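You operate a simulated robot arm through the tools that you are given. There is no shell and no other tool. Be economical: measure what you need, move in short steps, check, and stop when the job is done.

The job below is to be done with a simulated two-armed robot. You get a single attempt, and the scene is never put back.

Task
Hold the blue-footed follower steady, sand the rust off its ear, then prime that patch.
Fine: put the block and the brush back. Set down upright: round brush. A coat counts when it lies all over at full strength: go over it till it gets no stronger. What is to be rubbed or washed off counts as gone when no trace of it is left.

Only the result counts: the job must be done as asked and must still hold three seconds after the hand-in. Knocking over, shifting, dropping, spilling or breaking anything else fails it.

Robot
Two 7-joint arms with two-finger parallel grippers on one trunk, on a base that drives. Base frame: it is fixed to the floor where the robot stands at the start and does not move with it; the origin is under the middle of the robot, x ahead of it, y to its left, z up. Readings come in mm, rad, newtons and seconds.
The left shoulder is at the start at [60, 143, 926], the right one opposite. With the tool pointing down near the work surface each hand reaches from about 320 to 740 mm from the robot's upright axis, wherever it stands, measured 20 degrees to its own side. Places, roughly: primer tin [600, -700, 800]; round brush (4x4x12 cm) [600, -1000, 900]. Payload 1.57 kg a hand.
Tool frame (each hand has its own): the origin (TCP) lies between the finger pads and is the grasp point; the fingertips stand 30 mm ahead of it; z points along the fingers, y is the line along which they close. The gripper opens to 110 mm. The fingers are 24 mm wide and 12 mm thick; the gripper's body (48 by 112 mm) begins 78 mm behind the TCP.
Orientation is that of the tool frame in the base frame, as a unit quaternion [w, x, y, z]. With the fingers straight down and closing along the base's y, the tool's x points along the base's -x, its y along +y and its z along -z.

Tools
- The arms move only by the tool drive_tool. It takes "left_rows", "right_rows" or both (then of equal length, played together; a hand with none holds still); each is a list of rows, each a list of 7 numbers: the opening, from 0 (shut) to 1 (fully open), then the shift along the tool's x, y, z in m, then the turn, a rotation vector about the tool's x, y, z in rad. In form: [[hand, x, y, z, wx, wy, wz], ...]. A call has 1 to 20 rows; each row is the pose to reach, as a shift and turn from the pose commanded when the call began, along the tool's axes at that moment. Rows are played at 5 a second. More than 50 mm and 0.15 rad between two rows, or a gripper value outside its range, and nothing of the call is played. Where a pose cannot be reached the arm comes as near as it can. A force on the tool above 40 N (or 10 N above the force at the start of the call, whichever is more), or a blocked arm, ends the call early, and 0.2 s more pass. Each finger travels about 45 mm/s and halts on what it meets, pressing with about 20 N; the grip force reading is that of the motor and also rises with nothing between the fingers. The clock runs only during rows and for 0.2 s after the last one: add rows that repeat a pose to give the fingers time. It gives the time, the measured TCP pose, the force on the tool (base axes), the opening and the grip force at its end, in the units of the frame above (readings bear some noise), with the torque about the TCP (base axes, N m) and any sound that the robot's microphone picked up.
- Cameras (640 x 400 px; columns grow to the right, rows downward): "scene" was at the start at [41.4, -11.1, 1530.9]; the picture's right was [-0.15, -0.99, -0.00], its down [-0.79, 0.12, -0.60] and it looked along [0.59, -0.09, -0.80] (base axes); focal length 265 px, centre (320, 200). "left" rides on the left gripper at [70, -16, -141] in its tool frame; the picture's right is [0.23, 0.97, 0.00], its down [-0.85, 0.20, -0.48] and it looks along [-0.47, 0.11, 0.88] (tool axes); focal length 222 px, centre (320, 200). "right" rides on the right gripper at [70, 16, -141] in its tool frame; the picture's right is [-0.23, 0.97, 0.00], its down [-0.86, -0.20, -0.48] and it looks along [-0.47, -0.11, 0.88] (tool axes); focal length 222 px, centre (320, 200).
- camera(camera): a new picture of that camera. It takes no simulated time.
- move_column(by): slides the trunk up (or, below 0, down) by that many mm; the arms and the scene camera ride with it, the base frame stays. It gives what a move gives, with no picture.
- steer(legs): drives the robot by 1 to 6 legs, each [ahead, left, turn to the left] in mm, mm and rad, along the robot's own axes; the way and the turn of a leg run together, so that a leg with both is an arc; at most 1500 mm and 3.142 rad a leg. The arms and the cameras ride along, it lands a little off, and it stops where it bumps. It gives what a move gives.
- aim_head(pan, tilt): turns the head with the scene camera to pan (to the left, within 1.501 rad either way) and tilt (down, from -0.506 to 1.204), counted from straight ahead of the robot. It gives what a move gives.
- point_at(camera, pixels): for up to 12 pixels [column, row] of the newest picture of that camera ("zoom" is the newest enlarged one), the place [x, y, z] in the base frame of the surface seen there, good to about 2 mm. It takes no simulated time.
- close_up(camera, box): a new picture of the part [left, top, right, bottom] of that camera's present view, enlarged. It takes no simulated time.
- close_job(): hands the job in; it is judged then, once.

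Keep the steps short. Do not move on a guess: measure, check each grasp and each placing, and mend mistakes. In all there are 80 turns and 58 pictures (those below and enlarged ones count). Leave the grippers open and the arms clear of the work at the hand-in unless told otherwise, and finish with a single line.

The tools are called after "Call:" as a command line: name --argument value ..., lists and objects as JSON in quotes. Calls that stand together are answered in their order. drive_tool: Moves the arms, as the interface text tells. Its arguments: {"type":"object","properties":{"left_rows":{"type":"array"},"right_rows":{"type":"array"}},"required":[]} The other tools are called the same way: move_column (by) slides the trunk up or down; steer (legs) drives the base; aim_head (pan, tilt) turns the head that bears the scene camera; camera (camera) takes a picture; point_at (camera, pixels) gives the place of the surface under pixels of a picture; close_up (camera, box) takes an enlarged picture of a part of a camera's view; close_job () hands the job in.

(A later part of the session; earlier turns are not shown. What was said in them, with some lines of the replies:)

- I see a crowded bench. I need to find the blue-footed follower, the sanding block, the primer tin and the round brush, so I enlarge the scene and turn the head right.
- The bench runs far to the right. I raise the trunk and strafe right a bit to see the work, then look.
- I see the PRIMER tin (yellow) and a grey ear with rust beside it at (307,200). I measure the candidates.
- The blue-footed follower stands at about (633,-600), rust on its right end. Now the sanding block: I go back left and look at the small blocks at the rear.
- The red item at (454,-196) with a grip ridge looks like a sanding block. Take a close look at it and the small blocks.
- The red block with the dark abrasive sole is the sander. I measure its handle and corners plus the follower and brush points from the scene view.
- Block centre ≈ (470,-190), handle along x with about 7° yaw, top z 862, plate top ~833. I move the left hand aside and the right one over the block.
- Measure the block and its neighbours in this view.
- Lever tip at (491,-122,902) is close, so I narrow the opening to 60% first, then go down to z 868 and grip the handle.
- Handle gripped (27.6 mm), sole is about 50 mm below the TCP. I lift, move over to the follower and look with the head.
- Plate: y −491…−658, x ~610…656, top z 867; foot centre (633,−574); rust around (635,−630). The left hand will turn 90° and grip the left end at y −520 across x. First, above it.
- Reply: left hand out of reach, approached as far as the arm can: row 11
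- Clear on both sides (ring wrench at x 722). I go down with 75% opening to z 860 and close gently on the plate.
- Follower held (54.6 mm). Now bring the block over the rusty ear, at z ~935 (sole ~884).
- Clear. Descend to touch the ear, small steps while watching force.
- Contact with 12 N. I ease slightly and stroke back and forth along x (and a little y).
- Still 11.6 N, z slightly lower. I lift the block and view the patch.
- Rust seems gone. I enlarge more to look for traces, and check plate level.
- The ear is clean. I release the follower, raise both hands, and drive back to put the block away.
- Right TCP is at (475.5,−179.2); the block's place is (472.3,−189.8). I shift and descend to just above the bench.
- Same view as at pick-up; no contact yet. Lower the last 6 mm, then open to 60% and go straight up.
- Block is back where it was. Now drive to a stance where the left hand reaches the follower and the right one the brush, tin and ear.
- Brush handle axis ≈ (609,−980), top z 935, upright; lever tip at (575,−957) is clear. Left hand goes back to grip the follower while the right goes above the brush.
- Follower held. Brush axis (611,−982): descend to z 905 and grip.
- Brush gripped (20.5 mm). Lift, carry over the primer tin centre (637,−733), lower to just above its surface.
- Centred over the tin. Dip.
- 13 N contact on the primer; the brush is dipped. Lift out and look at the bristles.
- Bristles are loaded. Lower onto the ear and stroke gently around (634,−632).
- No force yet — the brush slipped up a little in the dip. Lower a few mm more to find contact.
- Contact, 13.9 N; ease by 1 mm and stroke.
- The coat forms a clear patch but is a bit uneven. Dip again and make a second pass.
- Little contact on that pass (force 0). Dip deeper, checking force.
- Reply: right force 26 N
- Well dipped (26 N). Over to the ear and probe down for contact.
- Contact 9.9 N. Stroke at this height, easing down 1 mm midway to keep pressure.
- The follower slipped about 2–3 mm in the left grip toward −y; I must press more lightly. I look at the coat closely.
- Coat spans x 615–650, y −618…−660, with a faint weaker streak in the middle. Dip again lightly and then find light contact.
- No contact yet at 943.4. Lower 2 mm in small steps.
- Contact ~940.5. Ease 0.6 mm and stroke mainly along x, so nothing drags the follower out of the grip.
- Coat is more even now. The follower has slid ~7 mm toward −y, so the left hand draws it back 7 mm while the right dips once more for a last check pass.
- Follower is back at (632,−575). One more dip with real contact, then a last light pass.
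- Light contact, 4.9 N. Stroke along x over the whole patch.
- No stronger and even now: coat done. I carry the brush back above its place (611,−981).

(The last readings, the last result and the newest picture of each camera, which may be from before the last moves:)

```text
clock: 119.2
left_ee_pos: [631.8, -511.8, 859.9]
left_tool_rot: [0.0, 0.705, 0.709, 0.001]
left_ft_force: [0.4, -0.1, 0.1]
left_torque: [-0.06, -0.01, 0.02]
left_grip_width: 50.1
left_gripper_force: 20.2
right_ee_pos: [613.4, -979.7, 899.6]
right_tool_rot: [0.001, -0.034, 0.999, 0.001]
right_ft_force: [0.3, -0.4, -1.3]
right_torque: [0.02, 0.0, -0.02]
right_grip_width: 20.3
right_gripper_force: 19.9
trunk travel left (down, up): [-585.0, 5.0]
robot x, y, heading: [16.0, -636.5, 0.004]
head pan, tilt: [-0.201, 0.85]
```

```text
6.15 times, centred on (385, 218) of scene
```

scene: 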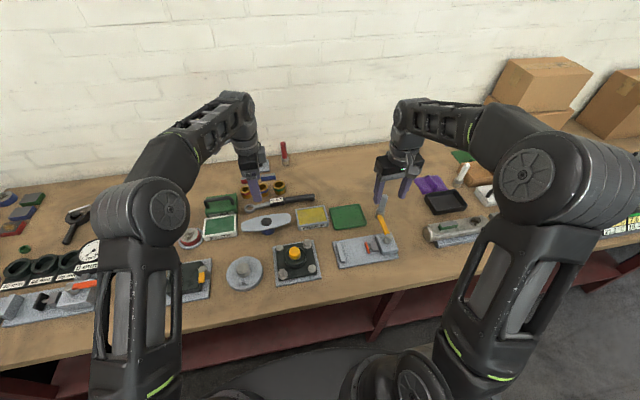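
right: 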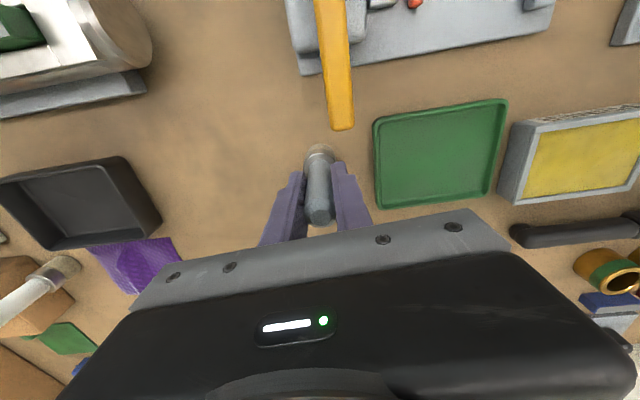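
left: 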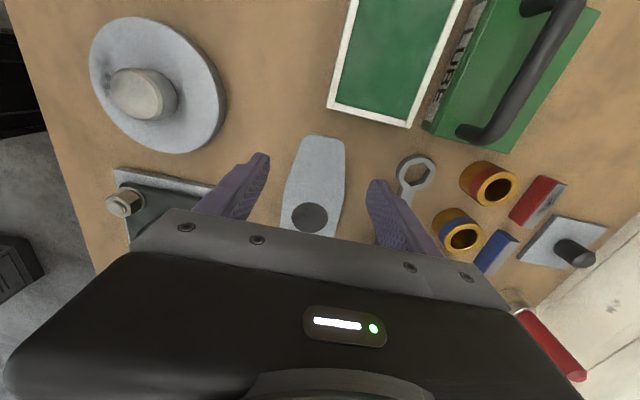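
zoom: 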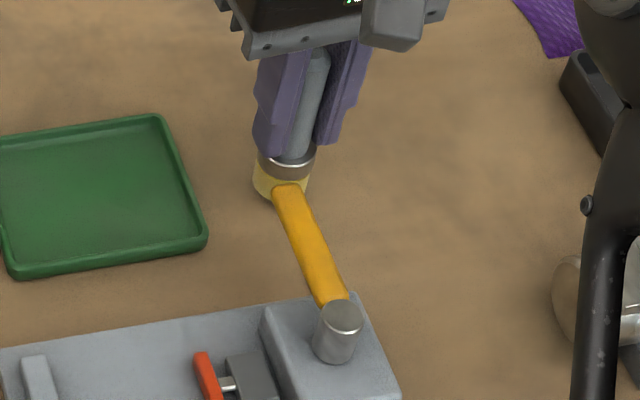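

Over its place, upright. Lower slowly to contact.

Call:
drive_tool --right_rows '[[0, 0.002, 0, 0.003, 0, 0, 0], [0, 0.002, 0, 0.006, 0, 0, 0], [0, 0.002, 0, 0.008, 0, 0, 0], [0, 0.002, 0, 0.009, 0, 0, 0], [0, 0.002, 0, 0.009, 0, 0, 0]]'

```text
clock: 120.4
left_ee_pos: [631.8, -512.1, 860.3]
left_tool_rot: [0.0, 0.706, 0.709, 0.0]
left_ft_force: [0.4, 0.0, -1.0]
left_torque: [-0.09, 0.0, 0.03]
left_grip_width: 50.3
left_gripper_force: 20.5
right_ee_pos: [610.2, -979.3, 892.2]
right_tool_rot: [0.0, -0.035, 0.999, 0.0]
right_ft_force: [0.0, 0.3, -1.5]
right_torque: [0.04, 0.01, -0.01]
right_grip_width: 20.6
right_gripper_force: 20.4
trunk travel left (down, up): [-585.0, 5.0]
robot x, y, heading: [20.7, -638.5, 0.003]
head pan, tilt: [-0.201, 0.85]
```

Call:
drive_tool --right_rows '[[0, 0, 0, 0.001, 0, 0, 0], [0, 0, 0, 0.002, 0, 0, 0], [0, 0, 0, 0.002, 0, 0, 0]]'

```text
clock: 121.2
left_ee_pos: [630.0, -512.9, 860.2]
left_tool_rot: [0.0, 0.705, 0.709, 0.0]
left_ft_force: [0.4, -0.2, 0.0]
left_torque: [0.31, -0.02, 0.0]
left_grip_width: 50.4
left_gripper_force: 20.6
right_ee_pos: [611.1, -978.2, 891.3]
right_tool_rot: [0.001, -0.035, 0.999, 0.0]
right_ft_force: [-2.5, -1.2, 10.6]
right_torque: [-0.03, -0.05, -0.03]
right_grip_width: 20.4
right_gripper_force: 20.2
trunk travel left (down, up): [-585.0, 5.0]
robot x, y, heading: [21.0, -635.7, 0.003]
head pan, tilt: [-0.201, 0.85]
```

Bristles on the bench (10.6 N). Ease 0.7 mm, open, and go straight up; left hand keeps holding for now.

Call:
drive_tool --right_rows '[[0, 0, 0, -0.0007, 0, 0, 0], [0.2, 0, 0, -0.0007, 0, 0, 0], [0.4, 0, 0, -0.0007, 0, 0, 0], [0.6, 0, 0, -0.0007, 0, 0, 0], [0.6, 0, 0, -0.0007, 0, 0, 0], [0.6, 0, 0, -0.03, 0, 0, 0], [0.6, 0, 0, -0.07, 0, 0, 0], [0.6, 0, 0, -0.11, 0, 0, 0], [0.6, 0, 0, -0.15, 0, 0, 0]]'

Call:
drive_tool --left_rows '[[0.3, 0, 0, 0, 0, 0, 0], [0.75, 0, 0, 0, 0, 0, 0], [0.75, 0, 0, 0, 0, 0, 0], [0.75, 0, 0, 0, 0, 0, 0], [0.75, 0, 0, -0.03, 0, 0, 0], [0.75, 0, 0, -0.07, 0, 0, 0], [0.75, 0, 0, -0.11, 0, 0, 0], [0.75, 0, 0, -0.15, 0, 0, 0], [0.75, 0, 0, -0.18, 0, 0, 0]]'

Call:
camera --camera "scene"

Call:
camera --camera "right"

```text
clock: 123.2
left_ee_pos: [631.2, -512.7, 860.1]
left_tool_rot: [0.0, 0.705, 0.709, 0.0]
left_ft_force: [-1.3, 0.4, -0.1]
left_torque: [-0.15, 0.02, -0.07]
left_grip_width: 50.2
left_gripper_force: 20.0
right_ee_pos: [611.5, -979.7, 1040.1]
right_tool_rot: [-0.001, -0.035, 0.999, 0.0]
right_ft_force: [0.2, -0.1, 0.1]
right_torque: [0.0, -0.01, 0.0]
right_grip_width: 65.9
right_gripper_force: 0.2
trunk travel left (down, up): [-585.0, 5.0]
robot x, y, heading: [21.4, -634.6, 0.004]
head pan, tilt: [-0.201, 0.85]
```

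```text
clock: 125.2
left_ee_pos: [631.6, -514.4, 1041.4]
left_tool_rot: [0.0, 0.706, 0.708, 0.0]
left_ft_force: [-0.6, -0.1, 0.7]
left_torque: [-0.03, 0.01, -0.01]
left_grip_width: 82.3
left_gripper_force: 0.1
right_ee_pos: [612.5, -981.7, 1040.3]
right_tool_rot: [0.0, -0.035, 0.999, 0.0]
right_ft_force: [0.7, 1.1, -0.1]
right_torque: [0.02, 0.01, 0.01]
right_grip_width: 66.0
right_gripper_force: 0.0
trunk travel left (down, up): [-585.0, 5.0]
robot x, y, heading: [18.1, -639.0, 0.006]
head pan, tilt: [-0.201, 0.85]
```

```text
10 pictures are left
```

scene: 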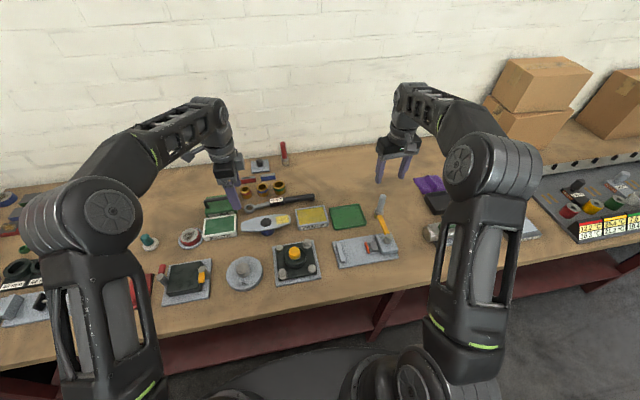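

```text
9 pictures are left
```

right: 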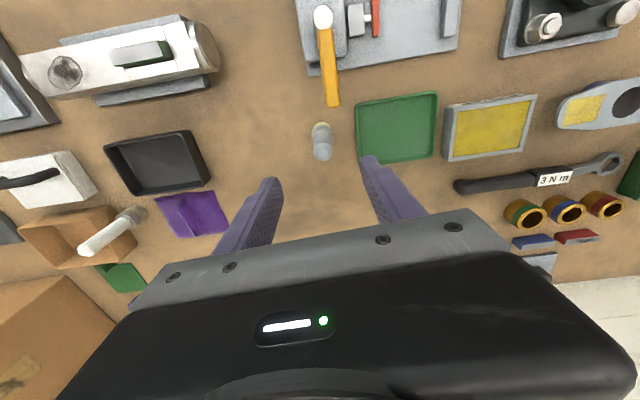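

Brush stands upright. Check follower level, tin and brush positions.

Call:
point_at --camera "right" --pixels '[[321, 155], [321, 140], [490, 128], [595, 105], [629, 102]]'

Call:
close_up --camera "scene" --box '[225, 190, 335, 260]'

Call:
point_at --camera "zoom" --pixels '[[110, 230], [215, 200], [225, 200], [300, 175], [345, 170], [375, 165], [320, 165]]'

```text
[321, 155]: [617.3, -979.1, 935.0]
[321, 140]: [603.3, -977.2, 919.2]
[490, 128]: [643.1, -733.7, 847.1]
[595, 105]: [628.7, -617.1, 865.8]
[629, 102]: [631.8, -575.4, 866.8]
```

```text
5.71 times, centred on (280, 225) of scene
```

zoom: 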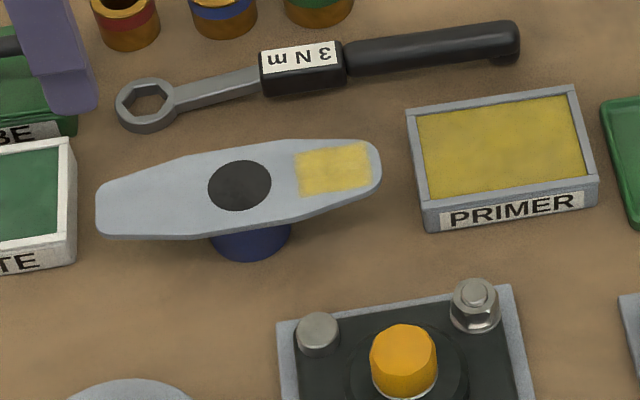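

```text
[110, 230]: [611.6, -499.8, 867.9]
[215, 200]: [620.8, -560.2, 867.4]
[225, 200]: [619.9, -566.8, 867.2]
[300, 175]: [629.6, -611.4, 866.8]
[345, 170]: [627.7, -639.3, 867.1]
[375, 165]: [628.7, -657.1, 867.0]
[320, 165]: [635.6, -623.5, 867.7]
```

Everything in place: follower level, patch coated, brush upright, block returned. Open the hands and draw the arms back.

Call:
drive_tool --left_rows '[[0.75, 0, -0.04, 0, 0, 0, 0], [0.8, 0, -0.08, 0, 0, 0, 0], [1, 0, -0.12, 0, 0, 0, 0], [1, 0, -0.16, 0, 0, 0, 0], [1, 0, -0.16, 0, 0, 0, 0], [1, 0, -0.16, 0, 0, 0, 0]]' --right_rows '[[0.6, 0.04, 0, 0, 0, 0, 0], [0.8, 0.08, 0, 0, 0, 0, 0], [1, 0.12, 0, 0, 0, 0, 0], [1, 0.16, 0, 0, 0, 0, 0], [1, 0.16, 0, 0, 0, 0, 0], [1, 0.16, 0, 0, 0, 0, 0]]'

Call:
camera --camera "scene"

```text
clock: 126.6
left_ee_pos: [471.6, -512.6, 1039.3]
left_tool_rot: [0.0, 0.706, 0.709, 0.001]
left_ft_force: [-0.8, 0.0, -0.6]
left_torque: [-0.02, 0.01, 0.0]
left_grip_width: 109.9
left_gripper_force: 0.1
right_ee_pos: [452.2, -990.9, 1040.9]
right_tool_rot: [0.0, -0.035, 0.999, 0.0]
right_ft_force: [-0.7, 0.2, -0.4]
right_torque: [0.01, 0.01, -0.02]
right_grip_width: 109.9
right_gripper_force: 0.1
trunk travel left (down, up): [-585.0, 5.0]
robot x, y, heading: [18.7, -638.0, 0.0]
head pan, tilt: [-0.201, 0.85]
```

```text
7 pictures are left
```

scene: 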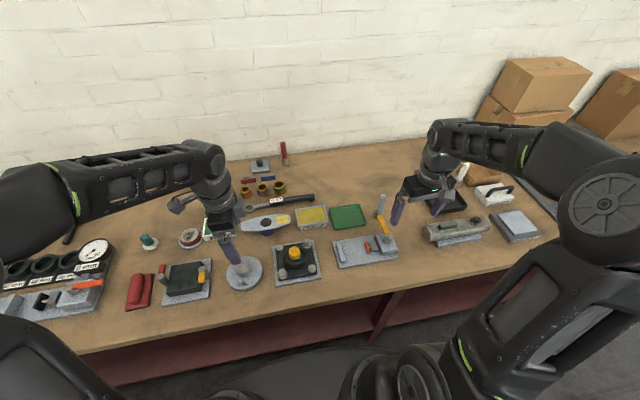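

The block is in its place, the brush stands upright, and the follower is primed. Hand in.

Call:
close_job

```text
The job is handed in.
```

The blue-footed follower's ear is sanded clean and primed evenly, the block and upright brush are back in their places, and the follower, which slid about 7 mm in the grip during priming, was drawn back to within about 2 mm of where it stood.
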